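You operate a simulated robot arm through the tools that you are given. There is no shell and no other tool. Be economical: measure what you need, move in short steps, check, and stop when the job is done.

Carry out the task below with a simulated robot arm. There is one attempt and no reset: what you move stays moved.

Task
Sweep the spilt screws off the mat and return them to their bin.
Fine: use the blue brush and the blue pan; put both back. Set down upright: blue brush.

The check looks at the end state, three seconds after you hand in, the way a careful person would. Anything else that was tipped, shoved, dropped, spilled or broken makes it a failure.

Robot
A 6-joint arm with a fingered hand on a trunk, on a base that drives. Base frame: it is fixed to the floor where the robot stands at the start and does not move with it; the origin is under the middle of the robot, x ahead of it, y to its left, z up; the surface under the hand at the start is at about z = 850. Units: mm, degrees, N and s.
With the tool pointing down near the work surface it reaches from about 320 to 720 mm from the robot's upright axis, wherever it stands. Its first joint turns from -115.0 to 115.0 degrees. Places, roughly: cap bin [1000, 750, 1500]; grey bin (14x20x8 cm) [-600, 7300, 1400]; red bin (14x20x8 cm) [200, 7100, 0]; refill bin [-750, 7250, 500]; sleeve bin [1000, 500, 1500]; spacer bin [-500, 7250, 250]; washer bin [-750, 7250, 250]. Payload 4 kg.
Tool frame: the origin (TCP) lies between the finger pads and is the grasp point; the fingertips stand 26 mm ahead of it; z points along the fingers, y is the line along which they close. Largest opening 156 mm; the body of the gripper starts 73 mm behind the TCP. The gripper is a hand of 4 fingers: y runs from the thumb to the fingers, the wrist lies at [0, 0, -239] in the tool frame.
Orientation is that of the tool frame in the base frame, as [roll, pitch, yaw] about the fixed x, y, z axes, in that order (R = Rz(yaw) Ry(pitch) Rx(roll)). With the fingers straight down and closing along the base's y, the tool's x points along the base's -x, its y along +y and its z along -z.

Tools
- The arm moves only by the tool arm_command. Its argument "rows" is a list of rows, each a list of 6 numbers: the shift along the base's x, y, z in mm, then the turn, a rotation vector about the base's x, y, z in degrees. In form: [[x, y, z, ax, ay, az], ...]. A call has 1 to 10 rows; each row is the pose to reach, as a shift and turn from the pose commanded when the call began. Each row takes 0.2 s and may step no farther than 50 mm and 8.6 degrees from the row before; otherwise, the whole call is refused. A pose out of reach is approached as far as the arm can. The call stops where the force on the tool passes 40 N (or 10 N more than at its start, if that is more) or the arm is blocked; 0.2 s more then pass. In this call time passes only in rows, and 0.2 s behind the last. It gives the time, the measured TCP pose, the force on the tool (base axes), the opening and the grip force at its end, in the units of the frame above (readings bear some noise), with the torque about the TCP (base axes, N m) and any sound that the robot's microphone picked up.
- Cameras (640 x 400 px; columns grow to the right, rows downward): "scene" is now at [13.7, 140.3, 1677.9]; the picture's right is [-0.14, -0.99, -0.00], its down [-0.78, 0.11, -0.61] and it looks along [0.61, -0.08, -0.79] (base axes); focal length 266 px, centre (320, 200). "wrist" rides on the gripper at [58, -58, -91] in the tool frame; the picture's right is [0.71, 0.71, 0.00], its down [-0.53, 0.53, -0.67] and it looks along [-0.47, 0.47, 0.74] (tool axes); focal length 265 px, centre (320, 200). There is no depth. A picture from a camera that has moved, and an enlarged one, comes with that camera's place and axes in the base frame and with its lens.
- capture(camera): a new picture of that camera. The clock stands still meanwhile.
- raise_lower(by): slides the trunk up (or, below 0, down) by that many mm; the arm and the scene camera ride with it, the base frame stays. It gives what a move gives, with no picture.
- base_move(legs): drives the robot by 1 to 6 legs, each [ahead, left, turn to the left] in mm, mm and degrees, along the robot's own axes; the way and the turn of a leg run together, so that a leg with both is an arc; at most 1500 mm and 180 degrees a leg. The arm and the cameras ride along, it lands a little off, and it stops where it bumps. It gives what a move gives.
- move_fingers(finger1, finger2, finger3, thumb_bend): sets how far each is bent, from 0 (flat) to 1 (curled in); at 0.3 the hand is open as for a grip, at 0.7 the pads meet at the TCP. One left out holds its place. A second passes; each finger stops where it meets its share of the squeeze, and holds until it gets a number again. It is the only way to open and close the hand. It gives what a move gives, with no picture; readings hold the bend of each and the force on the fingers (four entries, about 0 where the hand has none), thumb and palm.
- head_to(pan, tilt): turns the head with the scene camera to pan (to the left, within 155 degrees either way) and tilt (down, from -29 to 69), counted from straight ahead of the robot. It gives what a move gives.
- close_up(camera, box): a new picture of the part [left, top, right, bottom] of that camera's present view, enlarged. The clock stands still meanwhile.
- job_done(): hands the job in; it is judged then, once.

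Go step by step. Nothing tells you exact positions but the pictures and the camera data: compare them with the known pose of the tool, close in by small moves and look again before you grip or let go. The budget is 120 turns and 82 pictures, counting those below and the enlarged ones. Unless the task says otherwise, let go and move clear before handing in, and close with one line.

The tools are called after "Call:" as name(argument=value, ...) on one line, values as JSON. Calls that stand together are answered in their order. arm_command: Moves the arm, as the interface text tells. Its arguments: {"type":"object","properties":{"rows":{"type":"array"}},"required":["rows"]} The other tools are called the same way: raise_lower (by) slides the trunk up or down; move_fingers (finger1, finger2, finger3, thumb_bend) moves the fingers one by one; base_move (legs) drives the base; head_to (pan, tilt) turns the head that bears the scene camera; capture (camera) takes a picture; close_up (camera, box) takes an enlarged picture of a part of a camera's view; job_done () hands the job in.

At the start:

```text
clock: 0.0
position: [416.8, 207.1, 1228.1]
tool_rot: [-180.0, 0.0, -180.0]
ft_force: [-0.2, -0.4, -0.9]
moment: [0.01, 0.01, -0.01]
width: 155.9
grasp_force: 0.1
shape: jaw
bend: [0.3, 0.3, 0.3, 0.3]
finger forces: [0.0, 0.0, 0.1, 0.0, 0.0, 0.0]
trunk travel left (down, up): [-775.0, 215.0]
robot x, y, heading: [-0.3, 0.6, -0.1]
head pan, tilt: [-7.8, 52.3]
```

scene: 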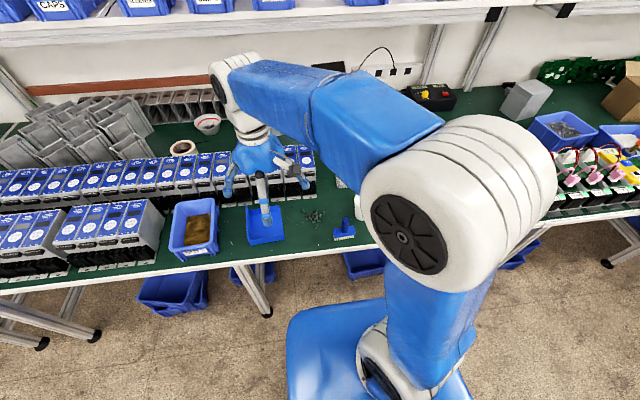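
wrist: 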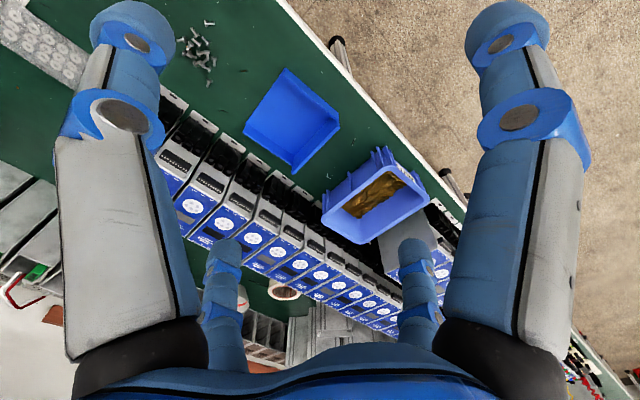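

I see a bench with a blue pan, screws spilt beside it and a blue brush to the right of the screws. I'll take enlarged views to locate them and find the screw bin.

Call:
close_up(camera="scene", box=[160, 160, 400, 310])

Call:
close_up(camera="scene", box=[480, 60, 640, 220])

Call:
close_up(camera="wrist", box=[150, 0, 450, 250])

```text
2.67 times, centred on (280, 235) of scene
camera zoom: at [13.7, 140.3, 1677.9], right [-0.14, -0.99, 0.0], down [-0.78, 0.11, -0.61], along [0.61, -0.08, -0.79], focal length 711 px, centre (427, 107)
```

zoom: 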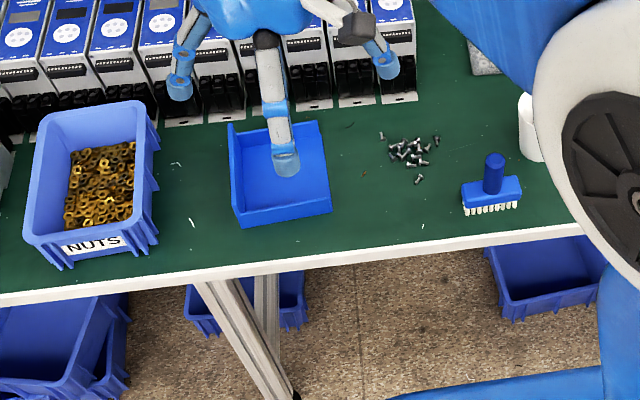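

```text
2.50 times, centred on (560, 140) of scene
camera zoom: at [13.7, 140.3, 1677.9], right [-0.14, -0.99, 0.0], down [-0.78, 0.11, -0.61], along [0.61, -0.08, -0.79], focal length 666 px, centre (-280, 350)
```

zoom: 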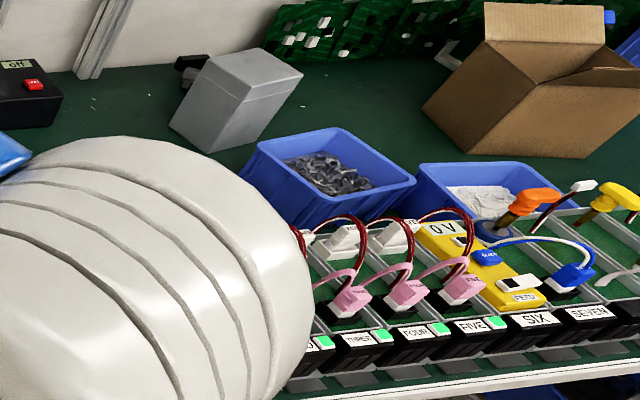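

```text
1.60 times, centred on (300, 125) of wrist
camera zoom: at [359.3, 148.6, 1319.6], right [-0.71, 0.71, 0.0], down [0.53, 0.53, 0.67], along [0.47, 0.47, -0.74], focal length 425 px, centre (352, 320)
```

zoom: 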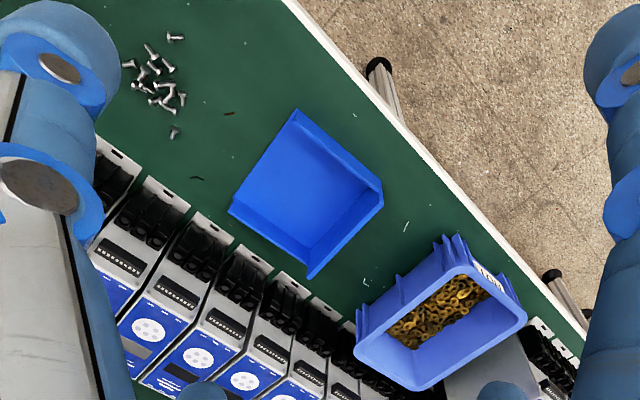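

The pan opens towards -y, facing the screws, and the brush stands at about (481, -3). Next I look around for the screw bin.

Call:
head_to(pan=-45, tilt=35)

Call:
capture(camera="scene")

Call:
head_to(pan=10, tilt=5)

Call:
capture(camera="scene")

Call:
head_to(pan=60, tilt=35)

Call:
capture(camera="scene")

```text
clock: 1.0
position: [418.1, 209.0, 1227.8]
tool_rot: [-180.0, 0.1, -180.0]
ft_force: [0.6, -0.6, -0.6]
moment: [0.0, 0.04, 0.0]
width: 155.9
grasp_force: 0.1
shape: jaw
bend: [0.3, 0.3, 0.3, 0.3]
finger forces: [0.1, 0.1, 0.1, 0.0, 0.0, 0.1]
trunk travel left (down, up): [-775.0, 215.0]
robot x, y, heading: [-0.8, -3.4, 0.2]
head pan, tilt: [-45.0, 35.0]
```

```text
76 pictures are left
camera scene: at [3.2, 88.3, 1702.6], right [-0.71, -0.71, 0.0], down [-0.41, 0.41, -0.82], along [0.58, -0.58, -0.57], focal length 266 px, centre (320, 200)
```

scene: 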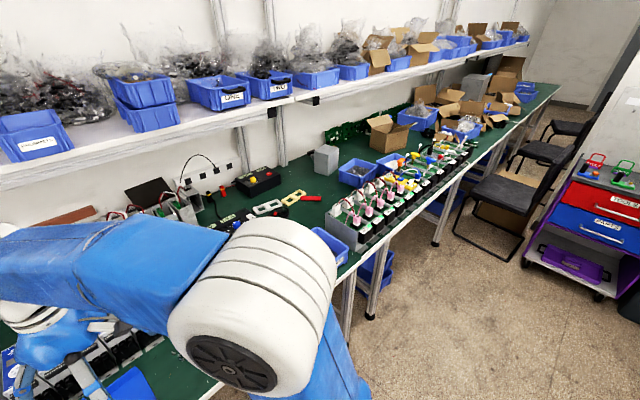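

```text
clock: 2.3
position: [418.1, 206.8, 1227.5]
tool_rot: [180.0, 0.0, 180.0]
ft_force: [-0.7, -0.5, -0.1]
moment: [-0.01, 0.02, -0.04]
width: 155.6
grasp_force: 0.1
shape: jaw
bend: [0.3, 0.3, 0.3, 0.3]
finger forces: [0.1, 0.1, 0.0, 0.1, 0.0, 0.0]
trunk travel left (down, up): [-775.0, 215.0]
robot x, y, heading: [0.4, 0.4, -0.2]
head pan, tilt: [10.0, 5.0]
```

```text
75 pictures are left
camera scene: at [30.5, 166.4, 1750.8], right [0.17, -0.98, 0.0], down [-0.09, -0.02, -1.0], along [0.98, 0.17, -0.09], focal length 266 px, centre (320, 200)
```

scene: 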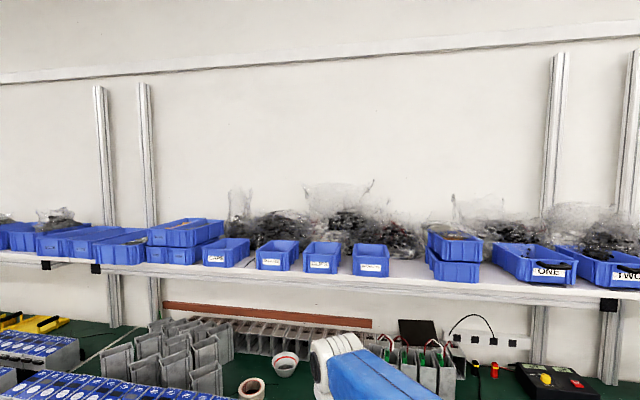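

```text
clock: 3.5
position: [418.5, 207.9, 1227.0]
tool_rot: [180.0, 0.0, -180.0]
ft_force: [0.6, -0.6, -0.1]
moment: [0.01, 0.0, 0.0]
width: 155.5
grasp_force: 0.1
shape: jaw
bend: [0.3, 0.3, 0.3, 0.3]
finger forces: [0.0, 0.0, 0.0, 0.0, 0.0, 0.0]
trunk travel left (down, up): [-775.0, 215.0]
robot x, y, heading: [1.2, -2.0, -0.2]
head pan, tilt: [60.0, 35.0]
```

```text
74 pictures are left
camera scene: at [-15.4, 226.7, 1702.6], right [0.87, -0.5, 0.0], down [-0.29, -0.5, -0.82], along [0.41, 0.71, -0.57], focal length 266 px, centre (320, 200)
```

scene: 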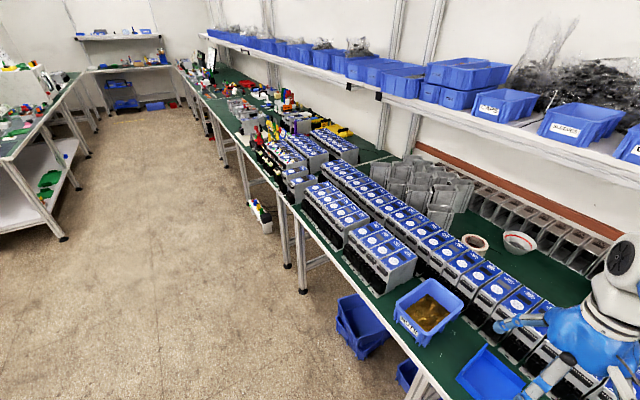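

Four labelled bins stand on the shelf. I'll read the labels.

Call:
head_to(pan=0, tilt=10)

Call:
close_up(camera="scene", box=[200, 150, 360, 250])

Call:
head_to(pan=-45, tilt=35)

Call:
close_up(camera="scene", box=[300, 80, 480, 280])

Call:
head_to(pan=90, tilt=15)

Call:
close_up(camera="scene", box=[240, 100, 560, 300])

```text
clock: 4.8
position: [417.7, 207.4, 1227.8]
tool_rot: [-180.0, 0.0, -179.9]
ft_force: [0.1, 0.3, -0.4]
moment: [0.01, 0.0, -0.01]
width: 155.9
grasp_force: 0.0
shape: jaw
bend: [0.3, 0.3, 0.3, 0.3]
finger forces: [0.1, 0.0, 0.0, 0.1, 0.0, 0.0]
trunk travel left (down, up): [-775.0, 215.0]
robot x, y, heading: [4.6, -0.5, -0.2]
head pan, tilt: [0.0, 10.0]
```

```text
4.00 times, centred on (280, 200) of scene
camera zoom: at [33.2, 150.7, 1742.7], right [0.0, -1.0, 0.0], down [-0.17, 0.0, -0.98], along [0.98, 0.0, -0.17], focal length 1066 px, centre (480, 200)
```

zoom: 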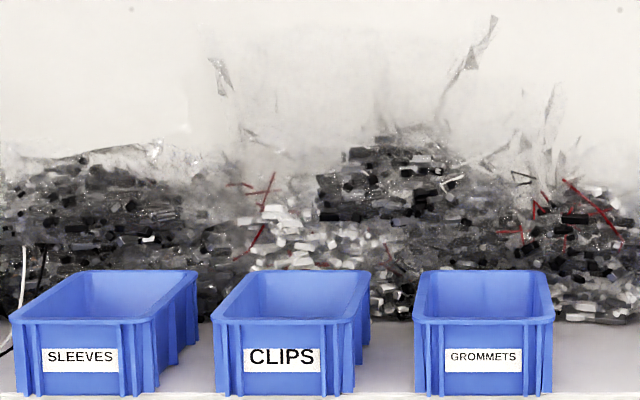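

```text
clock: 5.9
position: [418.2, 207.6, 1227.9]
tool_rot: [180.0, 0.0, 180.0]
ft_force: [-0.6, -0.2, 0.2]
moment: [0.01, 0.02, -0.02]
width: 156.0
grasp_force: 0.2
shape: jaw
bend: [0.3, 0.3, 0.3, 0.3]
finger forces: [0.1, 0.1, 0.0, 0.0, 0.0, 0.0]
trunk travel left (down, up): [-775.0, 215.0]
robot x, y, heading: [0.7, 4.8, -0.1]
head pan, tilt: [-45.0, 35.0]
```

```text
2.00 times, centred on (390, 180) of scene
camera zoom: at [2.8, 88.4, 1702.6], right [-0.71, -0.71, 0.0], down [-0.41, 0.41, -0.82], along [0.58, -0.58, -0.57], focal length 533 px, centre (180, 240)
```

zoom: 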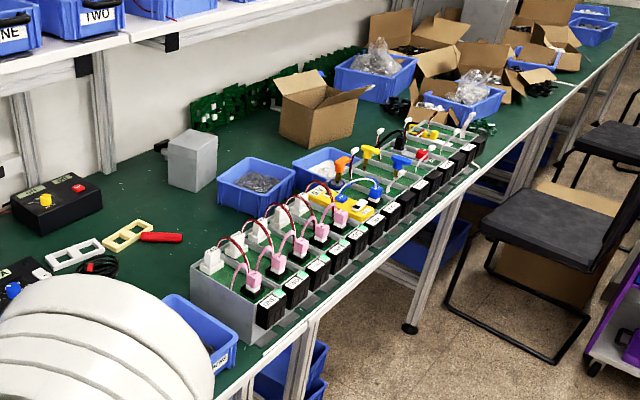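

```text
clock: 8.0
position: [418.0, 208.1, 1228.1]
tool_rot: [180.0, 0.0, 180.0]
ft_force: [0.4, 0.6, -0.3]
moment: [0.0, 0.01, 0.01]
width: 155.7
grasp_force: 0.1
shape: jaw
bend: [0.3, 0.3, 0.3, 0.3]
finger forces: [0.1, 0.0, 0.0, 0.1, 0.0, 0.0]
trunk travel left (down, up): [-775.0, 215.0]
robot x, y, heading: [3.5, 3.5, -0.1]
head pan, tilt: [90.0, 15.0]
```

```text
2.00 times, centred on (400, 200) of scene
camera zoom: at [-59.6, 243.9, 1734.6], right [1.0, 0.0, 0.0], down [0.0, -0.26, -0.97], along [0.0, 0.97, -0.26], focal length 533 px, centre (160, 200)
```

zoom: 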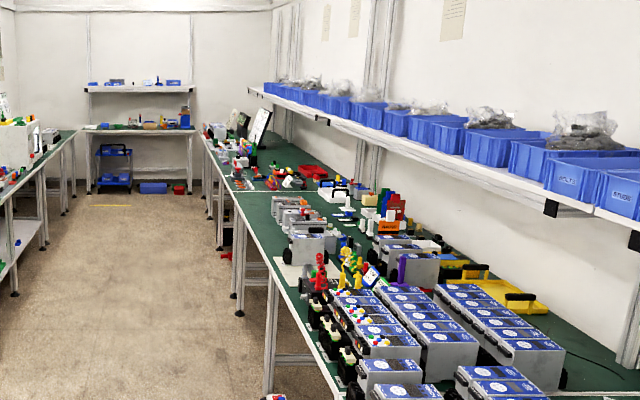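

A bin near (480, -480) is half hidden by the arm. I'll look at its label.

Call:
head_to(pan=-75, tilt=45)

Call:
close_up(camera="scene", box=[60, 80, 300, 280])

```text
clock: 10.6
position: [417.1, 207.2, 1226.5]
tool_rot: [180.0, 0.0, -179.9]
ft_force: [0.0, 0.6, -0.9]
moment: [0.01, -0.01, -0.01]
width: 155.8
grasp_force: 0.0
shape: jaw
bend: [0.3, 0.3, 0.3, 0.3]
finger forces: [0.0, 0.1, 0.1, 0.0, 0.1, 0.0]
trunk travel left (down, up): [-775.0, 215.0]
robot x, y, heading: [-1.1, -0.5, 0.0]
head pan, tilt: [-75.0, 45.0]
```

```text
2.00 times, centred on (180, 180) of scene
camera zoom: at [-38.5, 72.0, 1687.8], right [-0.97, -0.26, 0.0], down [-0.18, 0.68, -0.71], along [0.18, -0.68, -0.71], focal length 533 px, centre (600, 240)
```

zoom: 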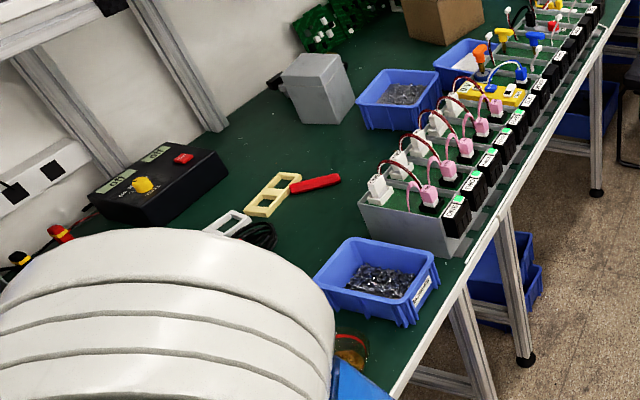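

The bin at about (547, -467) holds grey screws, and I'll check its label when I get there. First I take the hand over the brush, turned so that it closes along x.

Call:
arm_command(rows=[[6, -20, -10, 0, 0, 8.5], [12, -40, -20, 0, 0, 17], [18, -60, -30, 0, 0, 25.5], [24, -80, -40, 0, 0, 34], [30, -100, -50, 0, 0, 42.5], [36, -120, -60, 0, 0, 51], [42, -140, -70, 0, 0, 59.5], [48, -160, -80, 0, 0, 68], [54, -185, -90, 0, 0, 76.5], [60, -210, -100, 0, 0, 85]])

Call:
capture(camera="wrist")

Call:
head_to(pan=0, tilt=55)

Call:
capture(camera="scene")

```text
clock: 12.8
position: [478.6, 10.8, 1125.8]
tool_rot: [179.9, -0.6, -95.3]
ft_force: [-0.5, -0.8, 0.1]
moment: [0.0, 0.0, 0.05]
width: 156.0
grasp_force: 0.0
shape: jaw
bend: [0.3, 0.3, 0.3, 0.3]
finger forces: [0.1, 0.1, 0.0, 0.1, 0.0, 0.1]
out of reach, approached as far as the arm can: row 10
trunk travel left (down, up): [-775.0, 215.0]
robot x, y, heading: [0.3, -0.5, 0.5]
head pan, tilt: [-75.0, 45.0]
```

```text
69 pictures are left
camera wrist: at [530.8, -52.4, 1218.3], right [-0.77, -0.64, 0.01], down [-0.47, 0.58, 0.66], along [-0.43, 0.51, -0.75], focal length 265 px, centre (320, 200)
```

wrist: 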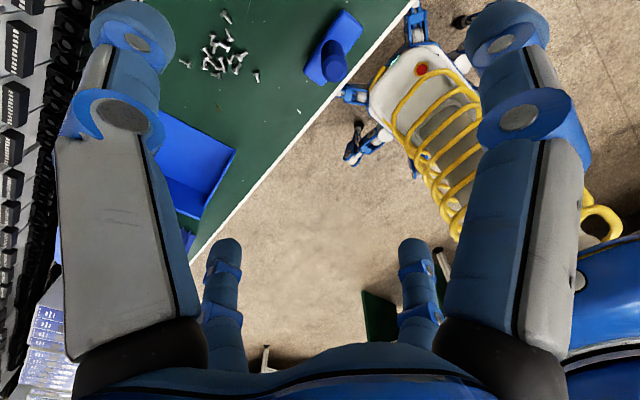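

```text
clock: 14.2
position: [478.0, 10.0, 1127.4]
tool_rot: [-179.9, -0.5, -95.5]
ft_force: [0.2, -1.0, -0.2]
moment: [0.04, 0.02, -0.01]
width: 155.9
grasp_force: 0.0
shape: jaw
bend: [0.3, 0.3, 0.3, 0.3]
finger forces: [0.0, 0.0, 0.0, 0.1, 0.1, 0.1]
trunk travel left (down, up): [-775.0, 215.0]
robot x, y, heading: [-0.5, 1.3, 0.0]
head pan, tilt: [0.0, 55.0]
```

```text
68 pictures are left
camera scene: at [12.7, 150.7, 1674.3], right [0.0, -1.0, 0.0], down [-0.82, 0.0, -0.57], along [0.57, 0.0, -0.82], focal length 266 px, centre (320, 200)
```

scene: 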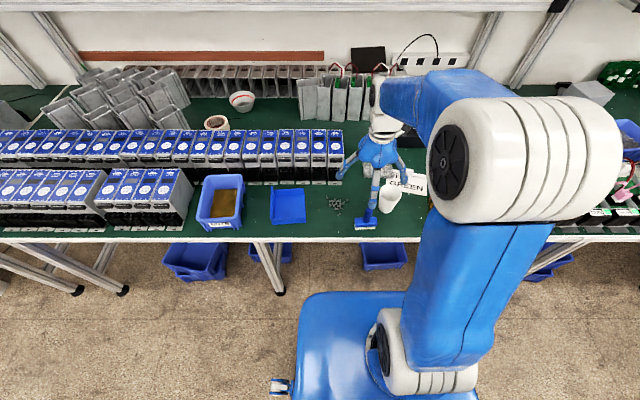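

The hand is near its yaw limit, so I turn back 10° and centre over the brush, which I put at about (474, -5).

Call:
arm_command(rows=[[0, 0, 0, 0, 0, -5], [-2, -8, -15, 0, 0, -10], [-4, -15, -50, 0, 0, -10]])

Call:
close_up(camera="wrist", box=[160, 0, 480, 200])

Call:
close_up(camera="scene", box=[240, 120, 440, 245])

```text
clock: 15.0
position: [474.5, -5.1, 1078.4]
tool_rot: [-180.0, 0.0, -105.0]
ft_force: [0.3, 0.6, -0.4]
moment: [-0.01, 0.02, 0.01]
width: 156.0
grasp_force: 0.1
shape: jaw
bend: [0.3, 0.3, 0.3, 0.3]
finger forces: [0.0, 0.0, 0.0, 0.0, 0.0, 0.0]
trunk travel left (down, up): [-775.0, 215.0]
robot x, y, heading: [-2.9, 2.9, 0.2]
head pan, tilt: [0.0, 55.0]
```

```text
2.00 times, centred on (320, 100) of wrist
camera zoom: at [516.0, -76.2, 1169.2], right [-0.87, -0.5, 0.0], down [-0.37, 0.64, 0.67], along [-0.33, 0.58, -0.74], focal length 531 px, centre (320, 400)
```

zoom: 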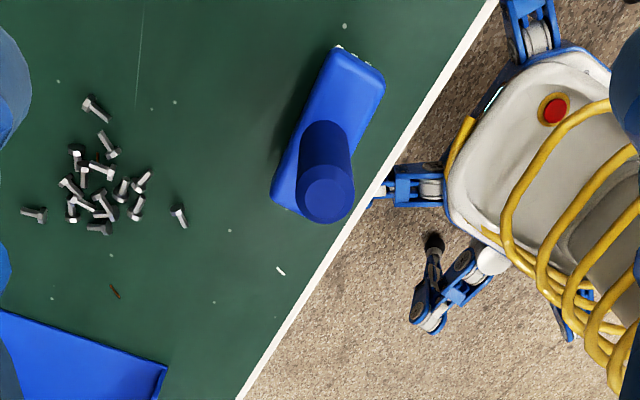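

```text
3.20 times, centred on (340, 182) of scene
camera zoom: at [14.0, 150.4, 1674.4], right [0.0, -1.0, 0.0], down [-0.82, 0.0, -0.57], along [0.57, 0.0, -0.82], focal length 853 px, centre (256, 256)
```

zoom: 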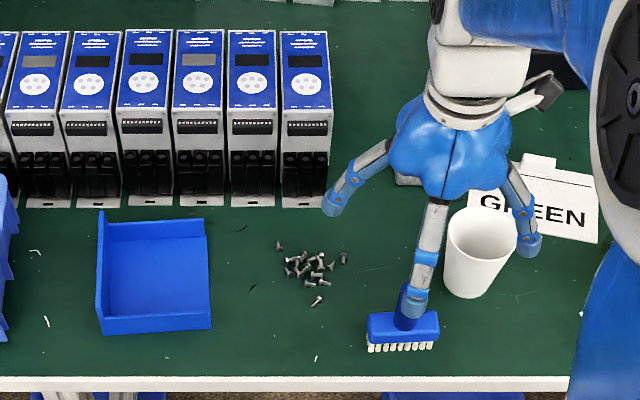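

The brush handle stands at about (473, -5) with its top near z 950, and the fingers form a plus shape that clears the cup. I descend to a TCP height of about 930.

Call:
arm_command(rows=[[-1, 0, -40, 0, 0, 0], [-1, 0, -80, 0, 0, 0], [-1, 0, -110, 0, 0, 0], [-1, 0, -135, 0, 0, 0], [-1, 0, -148, 0, 0, 0]])

Call:
capture(camera="wrist")

Call:
close_up(camera="scene", box=[280, 120, 440, 245])

```text
clock: 16.2
position: [471.6, -3.3, 929.7]
tool_rot: [-179.8, 0.0, -105.0]
ft_force: [0.6, 0.4, -0.3]
moment: [-0.01, 0.01, -0.01]
width: 155.6
grasp_force: 0.1
shape: jaw
bend: [0.3, 0.3, 0.3, 0.3]
finger forces: [0.0, 0.0, 0.0, 0.1, 0.0, 0.0]
trunk travel left (down, up): [-775.0, 215.0]
robot x, y, heading: [0.1, -0.8, -0.1]
head pan, tilt: [0.0, 55.0]
```

```text
65 pictures are left
camera wrist: at [512.8, -75.7, 1022.5], right [-0.87, -0.5, 0.0], down [-0.37, 0.64, 0.67], along [-0.33, 0.58, -0.74], focal length 265 px, centre (320, 200)
```

wrist: 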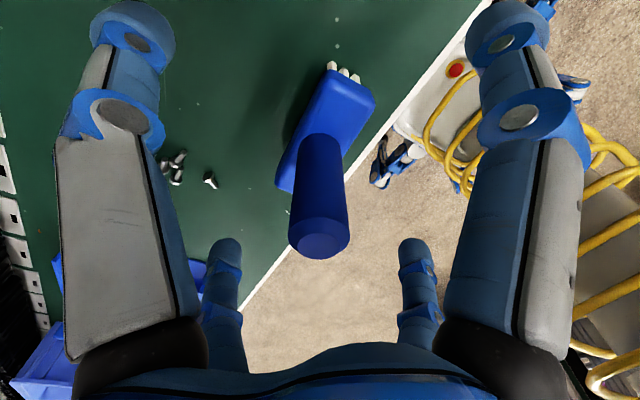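

```text
3.20 times, centred on (360, 182) of scene
camera zoom: at [11.4, 150.5, 1674.4], right [0.0, -1.0, 0.0], down [-0.82, 0.0, -0.57], along [0.57, 0.0, -0.82], focal length 853 px, centre (192, 256)
```

zoom: 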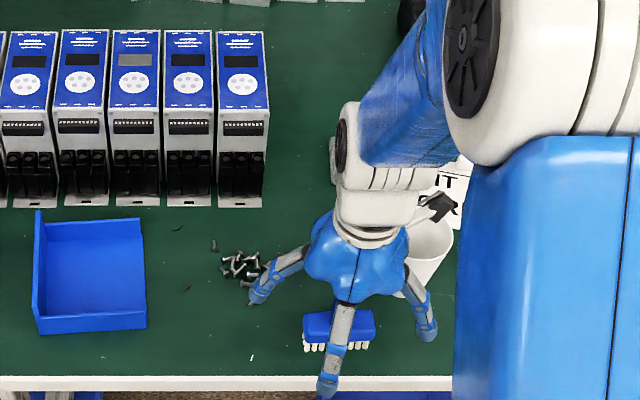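

The handle is centred between the fingers, so I close the hand.

Call:
move_fingers(finger1=0.7, finger2=0.7, finger3=0.7, thumb_bend=0.7)

Call:
arm_command(rows=[[0, 0, 20, 0, 0, 0], [0, 0, 60, 0, 0, 0]])

Call:
capture(camera="wrist")

```text
clock: 17.2
position: [471.8, -4.1, 930.3]
tool_rot: [-180.0, 0.0, -105.1]
ft_force: [0.2, 0.0, 0.1]
moment: [-0.01, -0.01, 0.0]
width: 11.5
grasp_force: 10.7
shape: fingers
bend: [0.64, 0.65, 0.65, 0.66]
finger forces: [5.4, 5.1, 4.2, 0.0, 6.6, 0.1]
trunk travel left (down, up): [-775.0, 215.0]
robot x, y, heading: [-1.6, 2.1, 0.0]
head pan, tilt: [0.0, 55.0]
```

```text
clock: 17.8
position: [471.5, -2.6, 989.2]
tool_rot: [180.0, 0.0, -105.0]
ft_force: [-0.3, 1.0, -0.2]
moment: [0.0, -0.05, 0.0]
width: 11.3
grasp_force: 10.8
shape: fingers
bend: [0.64, 0.65, 0.65, 0.66]
finger forces: [5.4, 5.2, 4.2, 0.1, 6.6, 0.1]
trunk travel left (down, up): [-775.0, 215.0]
robot x, y, heading: [-2.6, -1.8, 0.0]
head pan, tilt: [0.0, 55.0]
```

```text
63 pictures are left
camera wrist: at [512.7, -75.5, 1082.1], right [-0.87, -0.5, 0.0], down [-0.37, 0.64, 0.67], along [-0.33, 0.58, -0.74], focal length 265 px, centre (320, 200)
```

wrist: 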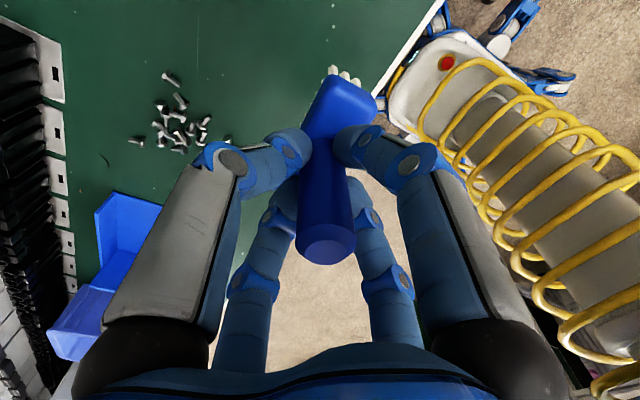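

The brush is held and lifted. I turn it 90° so its long side lies along x, and carry it to the -y side of the screws.

Call:
arm_command(rows=[[9, 1, 5, 0, 0, -8.5], [18, 2, 10, 0, 0, -17], [27, 3, 10, 0, 0, -25.5], [36, 4, 10, 0, 0, -34], [45, 5, 10, 0, 0, -42.5], [54, 6, 10, 0, 0, -51], [63, 7, 10, 0, 0, -59.5], [72, 8, 10, 0, 0, -68], [80, 9, 10, 0, 0, -76.5], [85, 10, 10, 0, 0, -85]])

Call:
arm_command(rows=[[2, 2, 0, 0, 0, -5], [2, 2, -25, 0, 0, -5]])

Call:
capture(camera="wrist")

Call:
close_up(camera="scene", box=[240, 140, 440, 265])

```text
clock: 20.0
position: [556.6, 6.9, 999.3]
tool_rot: [179.9, 0.0, 169.7]
ft_force: [-0.6, -0.3, -0.6]
moment: [0.02, 0.0, 0.03]
width: 11.4
grasp_force: 10.3
shape: fingers
bend: [0.64, 0.65, 0.65, 0.66]
finger forces: [5.4, 5.1, 4.2, 0.0, 6.6, 0.0]
trunk travel left (down, up): [-775.0, 215.0]
robot x, y, heading: [3.4, -0.9, -0.1]
head pan, tilt: [0.0, 55.0]
```

```text
clock: 20.6
position: [559.4, 9.1, 973.8]
tool_rot: [-180.0, 0.0, 164.9]
ft_force: [0.2, 0.4, -0.4]
moment: [-0.02, 0.0, -0.04]
width: 11.6
grasp_force: 11.0
shape: fingers
bend: [0.64, 0.65, 0.65, 0.66]
finger forces: [5.3, 5.2, 4.2, 0.0, 6.7, 0.0]
trunk travel left (down, up): [-775.0, 215.0]
robot x, y, heading: [2.9, 1.8, -0.2]
head pan, tilt: [0.0, 55.0]
```

```text
62 pictures are left
camera wrist: at [488.7, -33.0, 1065.0], right [-0.5, 0.87, 0.0], down [0.65, 0.37, 0.67], along [0.58, 0.33, -0.74], focal length 265 px, centre (320, 200)
```

wrist: 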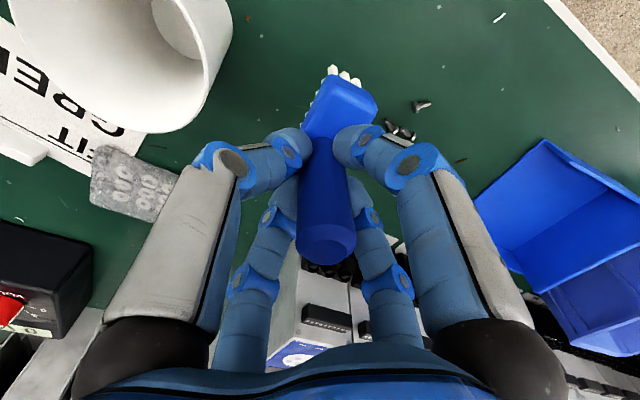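

```text
3.20 times, centred on (340, 202) of scene
camera zoom: at [13.9, 150.4, 1674.3], right [0.0, -1.0, 0.0], down [-0.82, 0.0, -0.57], along [0.57, 0.0, -0.82], focal length 853 px, centre (256, 192)
```

zoom: 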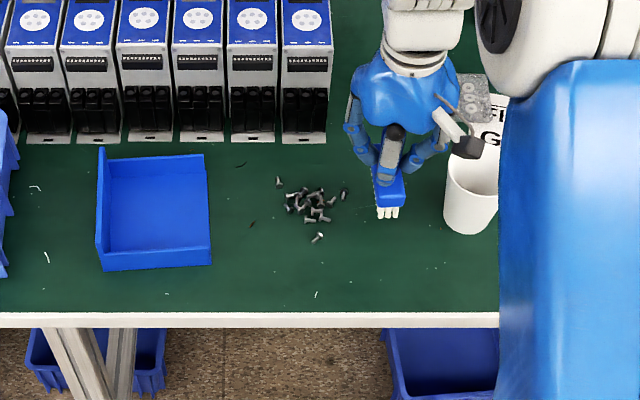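

The pan spans about x 485–602 and y 200–320, with screws at x 520–600 and y 45–127. I'll make a first pass with the brush slanted 20° so the far screws drift inwards.

Call:
arm_command(rows=[[6, -1, 0, 0, 0, 7], [12, -2, 0, 0, 0, 14], [13, -2, 0, 0, 0, 20], [13, -2, -25, 0, 0, 20], [13, -2, -38, 0, 0, 20], [13, -2, -42, 0, 0, 20]])

Call:
arm_command(rows=[[-2, 12, 0, 0, 0, 0], [-4, 24, 0, 0, 0, 0], [-6, 36, 0, 0, 0, 0], [-8, 48, 0, 0, 0, 0], [-10, 60, 0, 0, 0, 0]])

Call:
close_up(camera="scene", box=[240, 140, 440, 265])

```text
clock: 22.0
position: [571.5, 5.8, 931.0]
tool_rot: [-179.9, -0.2, -175.0]
ft_force: [-1.4, -0.5, 0.1]
moment: [0.0, 0.02, -0.03]
width: 11.3
grasp_force: 10.6
shape: fingers
bend: [0.64, 0.65, 0.65, 0.66]
finger forces: [5.3, 5.1, 4.2, 0.0, 6.6, 0.0]
trunk travel left (down, up): [-775.0, 215.0]
robot x, y, heading: [-3.4, -3.0, -0.1]
head pan, tilt: [0.0, 55.0]
```

```text
clock: 23.2
position: [562.2, 67.0, 931.3]
tool_rot: [180.0, 0.0, -175.1]
ft_force: [-1.0, 0.6, -0.4]
moment: [-0.01, -0.02, 0.02]
width: 11.4
grasp_force: 10.0
shape: fingers
bend: [0.64, 0.65, 0.65, 0.66]
finger forces: [5.4, 5.1, 4.2, 0.1, 6.6, 0.0]
trunk travel left (down, up): [-775.0, 215.0]
robot x, y, heading: [4.0, -1.2, 0.3]
head pan, tilt: [0.0, 55.0]
```

```text
3.20 times, centred on (340, 202) of scene
camera zoom: at [12.1, 151.2, 1674.3], right [0.0, -1.0, 0.0], down [-0.82, 0.0, -0.57], along [0.57, 0.0, -0.82], focal length 853 px, centre (256, 192)
```

zoom: 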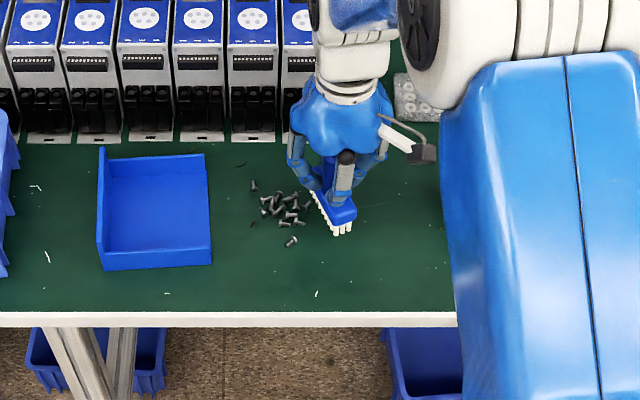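

The whole pile is moving ahead of the brush. I continue the sweep.

Call:
arm_command(rows=[[-2, 12, 0, 0, 0, 0], [-4, 24, 0, 0, 0, 0], [-6, 36, 0, 0, 0, 0], [-8, 48, 0, 0, 0, 0], [-9, 56, 0, 0, 0, 0]])

Call:
close_up(camera="scene", box=[240, 140, 440, 265])

```text
clock: 24.4
position: [554.2, 122.2, 931.9]
tool_rot: [180.0, 0.0, -175.1]
ft_force: [0.3, 0.1, -0.1]
moment: [-0.02, -0.01, -0.01]
width: 11.4
grasp_force: 10.6
shape: fingers
bend: [0.64, 0.65, 0.65, 0.66]
finger forces: [5.4, 5.1, 4.2, 0.0, 6.6, 0.0]
trunk travel left (down, up): [-775.0, 215.0]
robot x, y, heading: [-2.6, -3.3, 0.2]
head pan, tilt: [0.0, 55.0]
```

```text
3.20 times, centred on (340, 202) of scene
camera zoom: at [12.5, 150.7, 1674.3], right [0.0, -1.0, 0.0], down [-0.82, 0.0, -0.57], along [0.57, 0.0, -0.82], focal length 853 px, centre (256, 192)
```

zoom: 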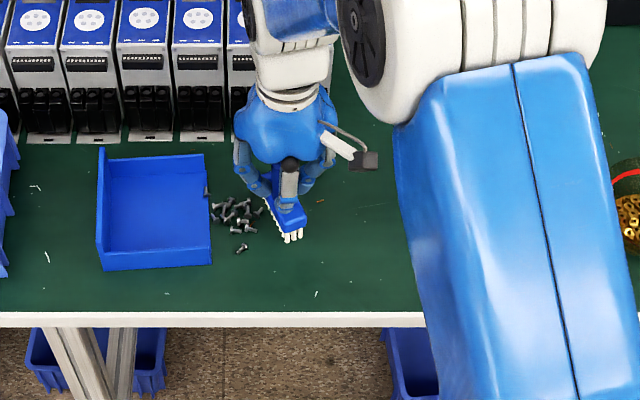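

The pile now sits at the pan's mouth, inside its width. I keep pushing straight +y, rising slightly to clear the pan's lip.

Call:
arm_command(rows=[[0, 12, 0, 0, 0, 0], [0, 24, 0, 0, 0, 0], [0, 36, 2, 0, 0, 0], [0, 48, 5, 0, 0, 0], [0, 58, 5, 0, 0, 0]])

Call:
close_up(camera="scene", box=[240, 140, 440, 265])

```text
clock: 25.6
position: [553.6, 179.6, 937.1]
tool_rot: [-179.9, 0.0, -175.0]
ft_force: [-0.3, 0.3, -0.2]
moment: [0.0, -0.02, 0.0]
width: 11.5
grasp_force: 10.2
shape: fingers
bend: [0.64, 0.65, 0.65, 0.66]
finger forces: [5.4, 5.2, 4.2, 0.1, 6.7, 0.1]
trunk travel left (down, up): [-775.0, 215.0]
robot x, y, heading: [2.1, -1.0, -0.0]
head pan, tilt: [0.0, 55.0]
```

```text
3.20 times, centred on (340, 202) of scene
camera zoom: at [12.6, 150.9, 1674.3], right [0.0, -1.0, 0.0], down [-0.82, 0.0, -0.57], along [0.57, 0.0, -0.82], focal length 853 px, centre (256, 192)
```

zoom: 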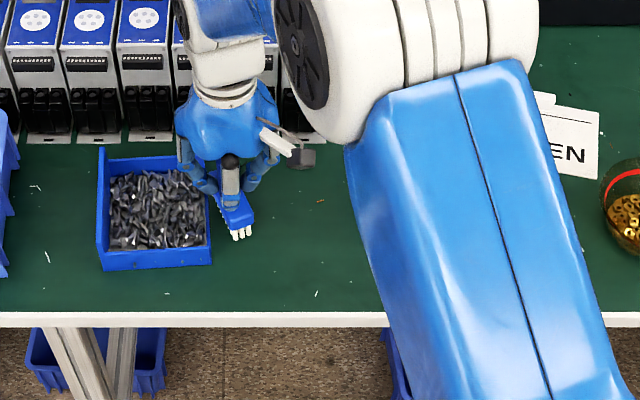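

The screws are now in the pan. I lift the brush and return it to its old place and heading.

Call:
arm_command(rows=[[0, -10, 20, 0, 0, 0], [0, -15, 55, 0, 0, 0]])

Call:
arm_command(rows=[[-10, -17, 0, 0, 0, 7], [-20, -34, 0, 0, 0, 14], [-30, -51, 0, 0, 0, 21], [-40, -68, 0, 0, 0, 28], [-50, -85, 0, 0, 0, 35], [-58, -102, 0, 0, 0, 42], [-66, -119, 0, 0, 0, 49], [-72, -136, 0, 0, 0, 56], [-77, -152, 0, 0, 0, 63], [-82, -168, 0, 0, 0, 70]])

Call:
capture(camera="wrist")

```text
clock: 26.2
position: [551.9, 165.0, 993.1]
tool_rot: [179.9, 0.1, -175.0]
ft_force: [-0.6, -0.1, 0.4]
moment: [-0.07, -0.02, 0.0]
width: 11.2
grasp_force: 10.5
shape: fingers
bend: [0.64, 0.65, 0.65, 0.66]
finger forces: [5.4, 5.2, 4.2, 0.1, 6.5, 0.0]
trunk travel left (down, up): [-775.0, 215.0]
robot x, y, heading: [-3.2, 0.9, -0.2]
head pan, tilt: [0.0, 55.0]
```

```text
clock: 28.4
position: [470.6, -4.0, 990.7]
tool_rot: [-180.0, 0.0, -104.9]
ft_force: [0.1, 0.1, -1.3]
moment: [-0.01, 0.0, -0.03]
width: 11.2
grasp_force: 10.5
shape: fingers
bend: [0.64, 0.65, 0.65, 0.66]
finger forces: [5.5, 5.0, 4.2, 0.0, 6.6, 0.0]
trunk travel left (down, up): [-775.0, 215.0]
robot x, y, heading: [0.3, -0.2, -0.1]
head pan, tilt: [0.0, 55.0]
```

```text
57 pictures are left
camera wrist: at [512.3, -76.2, 1082.7], right [-0.86, -0.5, 0.0], down [-0.37, 0.64, 0.67], along [-0.34, 0.58, -0.74], focal length 265 px, centre (320, 200)
```

wrist: 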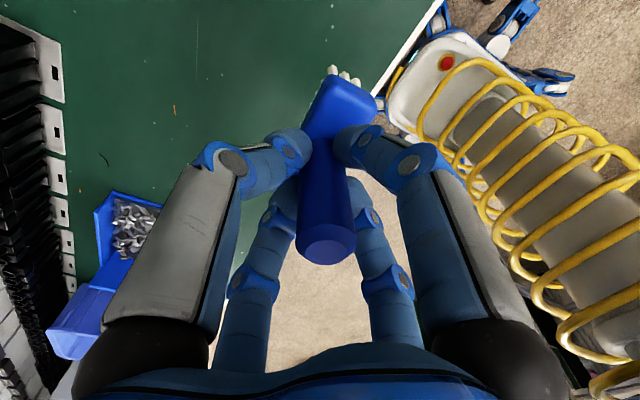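

The brush is back above its old spot and the mat is clear. I lower it gently.

Call:
arm_command(rows=[[1, 0, -30, 0, 0, 0], [1, 0, -50, 0, 0, 0], [1, 0, -57, 0, 0, 0], [1, 0, -60, 0, 0, 0], [1, 0, -61, 0, 0, 0]])

Call:
close_up(camera="scene", box=[280, 120, 440, 245])

```text
clock: 29.6
position: [472.0, -3.4, 931.5]
tool_rot: [-180.0, 0.0, -104.9]
ft_force: [-1.1, 0.2, -0.3]
moment: [-0.01, -0.02, -0.01]
width: 11.7
grasp_force: 10.3
shape: fingers
bend: [0.64, 0.65, 0.65, 0.66]
finger forces: [5.5, 5.0, 4.2, 0.0, 6.5, 0.1]
trunk travel left (down, up): [-775.0, 215.0]
robot x, y, heading: [-1.1, -1.9, -0.1]
head pan, tilt: [0.0, 55.0]
```

```text
3.20 times, centred on (360, 182) of scene
camera zoom: at [12.3, 150.7, 1674.3], right [0.0, -1.0, 0.0], down [-0.82, 0.0, -0.57], along [0.57, 0.0, -0.82], focal length 853 px, centre (192, 256)
```

zoom: 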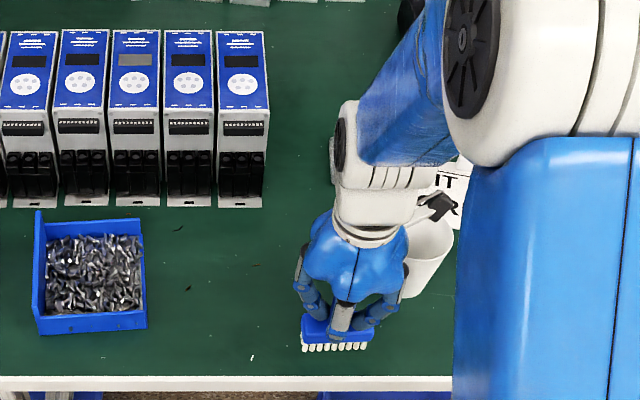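

It is within a millimetre or two of the mat. I lower until contact and then release.

Call:
arm_command(rows=[[0, 0, -1, 0, 0, 0], [0, 0, -2, 0, 0, 0]])

Call:
move_fingers(finger1=0.3, finger2=0.3, finger3=0.3, thumb_bend=0.3)

Call:
arm_command(rows=[[0, 0, 30, 0, 0, 0], [0, 0, 70, 0, 0, 0], [0, 0, 110, 0, 0, 0], [0, 0, 150, 0, 0, 0]])

Call:
capture(camera="wrist")

```text
clock: 30.2
position: [472.0, -1.6, 930.1]
tool_rot: [180.0, 0.0, -104.9]
ft_force: [-0.1, 0.7, 0.4]
moment: [0.01, 0.01, -0.01]
width: 11.3
grasp_force: 10.8
shape: fingers
bend: [0.64, 0.65, 0.65, 0.66]
finger forces: [5.5, 5.1, 4.4, 0.0, 6.6, 0.0]
trunk travel left (down, up): [-775.0, 215.0]
robot x, y, heading: [0.1, -2.2, -0.1]
head pan, tilt: [0.0, 55.0]
```

```text
clock: 31.2
position: [472.3, -2.3, 928.7]
tool_rot: [180.0, -0.1, -105.0]
ft_force: [0.1, -0.6, -0.1]
moment: [-0.01, -0.01, -0.02]
width: 106.4
grasp_force: 0.2
shape: fingers
bend: [0.3, 0.3, 0.3, 0.3]
finger forces: [0.0, 0.0, 0.1, 0.0, 0.0, 0.0]
trunk travel left (down, up): [-775.0, 215.0]
robot x, y, heading: [-3.3, 3.0, 0.2]
head pan, tilt: [0.0, 55.0]
```

```text
clock: 32.2
position: [472.4, -3.9, 1079.0]
tool_rot: [-180.0, -0.1, -105.0]
ft_force: [-0.6, 0.3, 0.1]
moment: [0.0, -0.01, 0.0]
width: 106.2
grasp_force: 0.1
shape: fingers
bend: [0.3, 0.3, 0.3, 0.3]
finger forces: [0.0, 0.0, 0.0, 0.0, 0.0, 0.0]
trunk travel left (down, up): [-775.0, 215.0]
robot x, y, heading: [-0.3, -0.4, 0.1]
head pan, tilt: [0.0, 55.0]
```

```text
55 pictures are left
camera wrist: at [512.7, -75.6, 1171.6], right [-0.87, -0.5, 0.0], down [-0.37, 0.64, 0.67], along [-0.33, 0.58, -0.74], focal length 265 px, centre (320, 200)
```

wrist: 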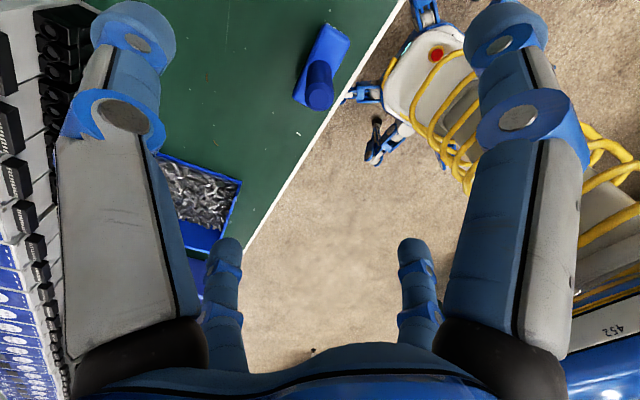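

The brush stands upright in its place. Now I move above the pan at about (544, 260) with the hand square to it, and test which finger is which.

Call:
arm_command(rows=[[8, 30, 10, 0, 0, 3], [16, 60, 20, 0, 0, 6], [24, 90, 20, 0, 0, 9], [32, 120, 20, 0, 0, 12], [40, 150, 20, 0, 0, 15], [48, 180, 20, 0, 0, 15], [56, 210, 20, 0, 0, 15], [64, 240, 20, 0, 0, 15], [71, 263, 20, 0, 0, 15]])

Call:
move_fingers(finger1=0.1)

Call:
capture(camera="wrist")

Call:
close_up(camera="scene", box=[200, 120, 400, 245])

```text
clock: 34.2
position: [542.9, 260.1, 1100.4]
tool_rot: [180.0, 0.0, -90.1]
ft_force: [0.0, 0.0, -0.3]
moment: [-0.02, 0.02, -0.01]
width: 106.3
grasp_force: 0.1
shape: fingers
bend: [0.3, 0.3, 0.3, 0.3]
finger forces: [0.0, 0.1, 0.1, 0.1, 0.0, 0.0]
trunk travel left (down, up): [-775.0, 215.0]
robot x, y, heading: [3.0, 2.7, -0.1]
head pan, tilt: [0.0, 55.0]
```

```text
clock: 35.2
position: [543.3, 260.5, 1101.3]
tool_rot: [179.9, 0.0, -90.1]
ft_force: [-0.3, 0.4, 0.5]
moment: [0.0, 0.01, -0.02]
width: 124.4
grasp_force: 0.1
shape: fingers
bend: [0.1, 0.3, 0.3, 0.3]
finger forces: [0.0, 0.0, 0.1, 0.0, 0.0, 0.0]
trunk travel left (down, up): [-775.0, 215.0]
robot x, y, heading: [1.4, 0.2, 0.1]
head pan, tilt: [0.0, 55.0]
```

```text
54 pictures are left
camera wrist: at [600.5, 201.4, 1191.9], right [-0.71, -0.71, 0.0], down [-0.53, 0.53, 0.67], along [-0.47, 0.47, -0.74], focal length 265 px, centre (320, 200)
```

wrist: 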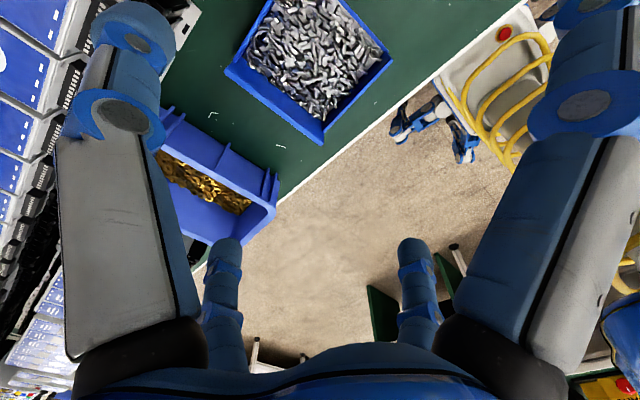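

```text
3.20 times, centred on (300, 182) of scene
camera zoom: at [12.6, 150.4, 1674.3], right [0.0, -1.0, 0.0], down [-0.82, 0.0, -0.57], along [0.57, 0.0, -0.82], focal length 853 px, centre (384, 256)
```

zoom: 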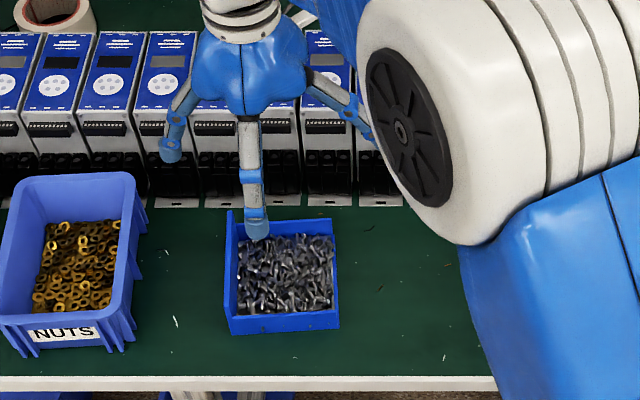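

Finger1 is the one on the pan's open side. The pan is centred near (545, 261) and about 122 wide, so I'll straddle it and descend partway.

Call:
move_fingers(finger1=0.3)

Call:
arm_command(rows=[[1, 0, -40, 0, 0, 0], [2, 0, -80, 0, 0, 0], [2, 0, -120, 0, 0, 0], [2, 0, -150, 0, 0, 0], [2, 0, -165, 0, 0, 0]])

Call:
capture(camera="wrist")

Call:
close_up(camera="scene", box=[200, 120, 400, 245])

```text
clock: 36.2
position: [541.9, 260.2, 1099.5]
tool_rot: [180.0, -0.1, -90.0]
ft_force: [0.2, 0.8, 0.3]
moment: [-0.05, -0.01, -0.01]
width: 106.9
grasp_force: 0.0
shape: fingers
bend: [0.3, 0.3, 0.3, 0.3]
finger forces: [0.1, 0.0, 0.0, 0.0, 0.0, 0.0]
trunk travel left (down, up): [-775.0, 215.0]
robot x, y, heading: [0.5, -0.1, -0.3]
head pan, tilt: [0.0, 55.0]
```

```text
clock: 37.4
position: [544.4, 261.2, 933.9]
tool_rot: [-180.0, 0.1, -89.9]
ft_force: [-0.9, -0.7, -0.6]
moment: [0.0, 0.02, 0.02]
width: 106.7
grasp_force: 0.1
shape: fingers
bend: [0.3, 0.3, 0.3, 0.3]
finger forces: [0.0, 0.0, 0.0, 0.0, 0.0, 0.1]
trunk travel left (down, up): [-775.0, 215.0]
robot x, y, heading: [-0.4, -0.1, 0.2]
head pan, tilt: [0.0, 55.0]
```

```text
52 pictures are left
camera wrist: at [603.6, 202.4, 1026.2], right [-0.71, -0.71, 0.0], down [-0.53, 0.53, 0.67], along [-0.47, 0.47, -0.74], focal length 265 px, centre (320, 200)
```

wrist: 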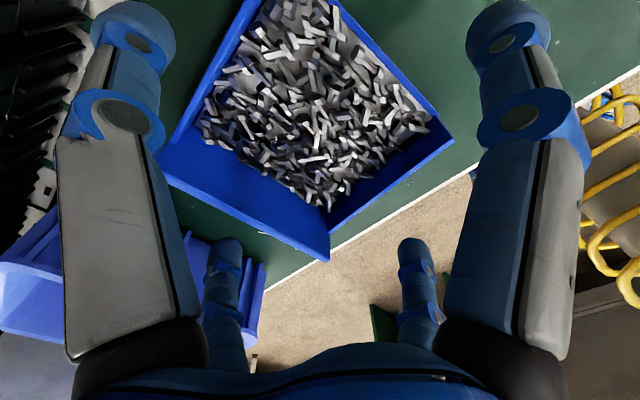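

```text
3.20 times, centred on (300, 182) of scene
camera zoom: at [12.5, 150.9, 1674.3], right [0.0, -1.0, 0.0], down [-0.82, 0.0, -0.57], along [0.57, 0.0, -0.82], focal length 853 px, centre (384, 256)
```

zoom: 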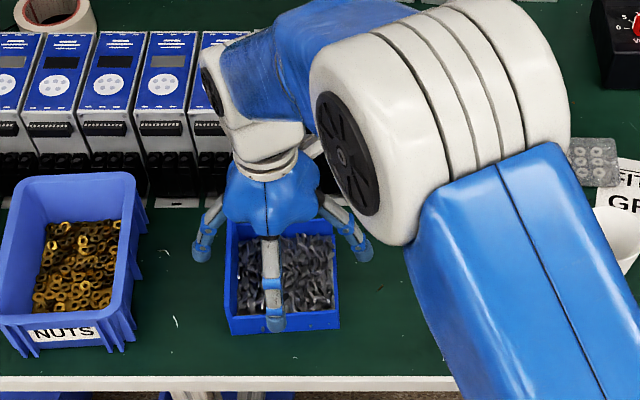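

The fingers straddle the pan with clearance. I go down the last 45 mm.

Call:
arm_command(rows=[[0, 0, -15, 0, 0, 0], [0, 0, -30, 0, 0, 0], [0, 0, -40, 0, 0, 0], [0, 0, -46, 0, 0, 0]])

Call:
capture(camera="wrist")

Call:
close_up(camera="scene", box=[240, 160, 340, 235])

```text
clock: 38.4
position: [545.3, 259.5, 888.9]
tool_rot: [179.9, -0.1, -89.9]
ft_force: [0.1, 0.1, 0.1]
moment: [0.0, 0.01, -0.02]
width: 106.9
grasp_force: 0.2
shape: fingers
bend: [0.3, 0.3, 0.3, 0.3]
finger forces: [0.0, 0.0, 0.1, 0.1, 0.0, 0.1]
trunk travel left (down, up): [-775.0, 215.0]
robot x, y, heading: [1.2, 2.5, 0.1]
head pan, tilt: [0.0, 55.0]
```

```text
50 pictures are left
camera wrist: at [604.0, 201.5, 979.9], right [-0.71, -0.71, 0.0], down [-0.53, 0.53, 0.67], along [-0.47, 0.47, -0.74], focal length 265 px, centre (320, 200)
```

wrist: 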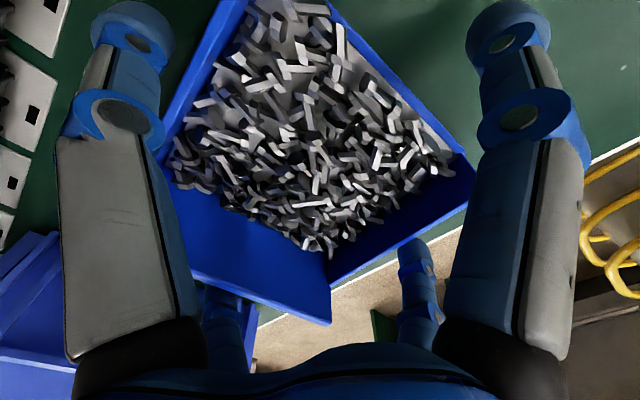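

```text
5.33 times, centred on (290, 198) of scene
camera zoom: at [12.9, 150.7, 1674.3], right [0.0, -1.0, 0.0], down [-0.82, 0.0, -0.57], along [0.57, 0.0, -0.82], focal length 1422 px, centre (480, 213)
```

zoom: 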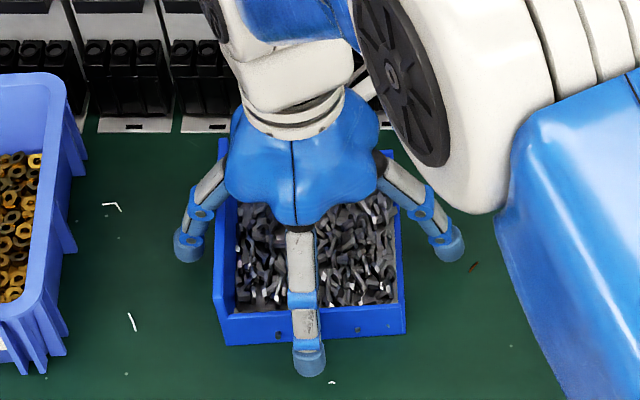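

Clearance is good all round, but the front wall top is only about z 882, so I go 6 mm lower. Then I close the thumb and finger2 on the side walls.

Call:
arm_command(rows=[[0, 0, -4, 0, 0, 0], [0, 0, -7, 0, 0, 0]])

Call:
move_fingers(finger2=0.7, thumb_bend=0.7)

Call:
close_up(camera="scene", box=[240, 160, 340, 235])

```text
clock: 39.0
position: [546.1, 258.5, 880.7]
tool_rot: [-179.9, -0.1, -90.0]
ft_force: [0.4, 0.2, 0.7]
moment: [-0.01, -0.02, 0.0]
width: 106.7
grasp_force: 0.4
shape: fingers
bend: [0.3, 0.3, 0.3, 0.3]
finger forces: [0.1, 0.0, 0.8, 0.0, 0.1, 0.0]
trunk travel left (down, up): [-775.0, 215.0]
robot x, y, heading: [2.5, 0.1, -0.1]
head pan, tilt: [0.0, 55.0]
```

```text
clock: 40.0
position: [545.6, 260.3, 882.1]
tool_rot: [-180.0, 0.1, -90.0]
ft_force: [3.9, 1.5, 9.9]
moment: [0.05, -0.8, -0.02]
width: 88.7
grasp_force: 24.8
shape: fingers
bend: [0.3, 0.26, 0.29, 0.57]
finger forces: [0.1, 17.8, 2.2, 0.0, 29.5, 0.0]
trunk travel left (down, up): [-775.0, 215.0]
robot x, y, heading: [0.8, 0.2, 0.1]
head pan, tilt: [0.0, 55.0]
```

```text
5.33 times, centred on (290, 198) of scene
camera zoom: at [11.7, 150.1, 1674.5], right [0.0, -1.0, 0.0], down [-0.82, 0.0, -0.57], along [0.57, 0.0, -0.82], focal length 1422 px, centre (480, 213)
```

zoom: 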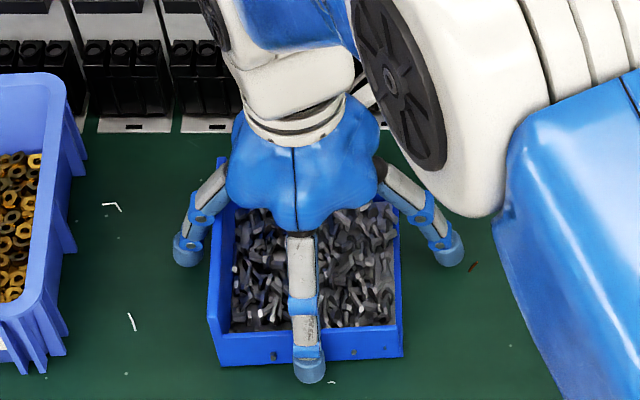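

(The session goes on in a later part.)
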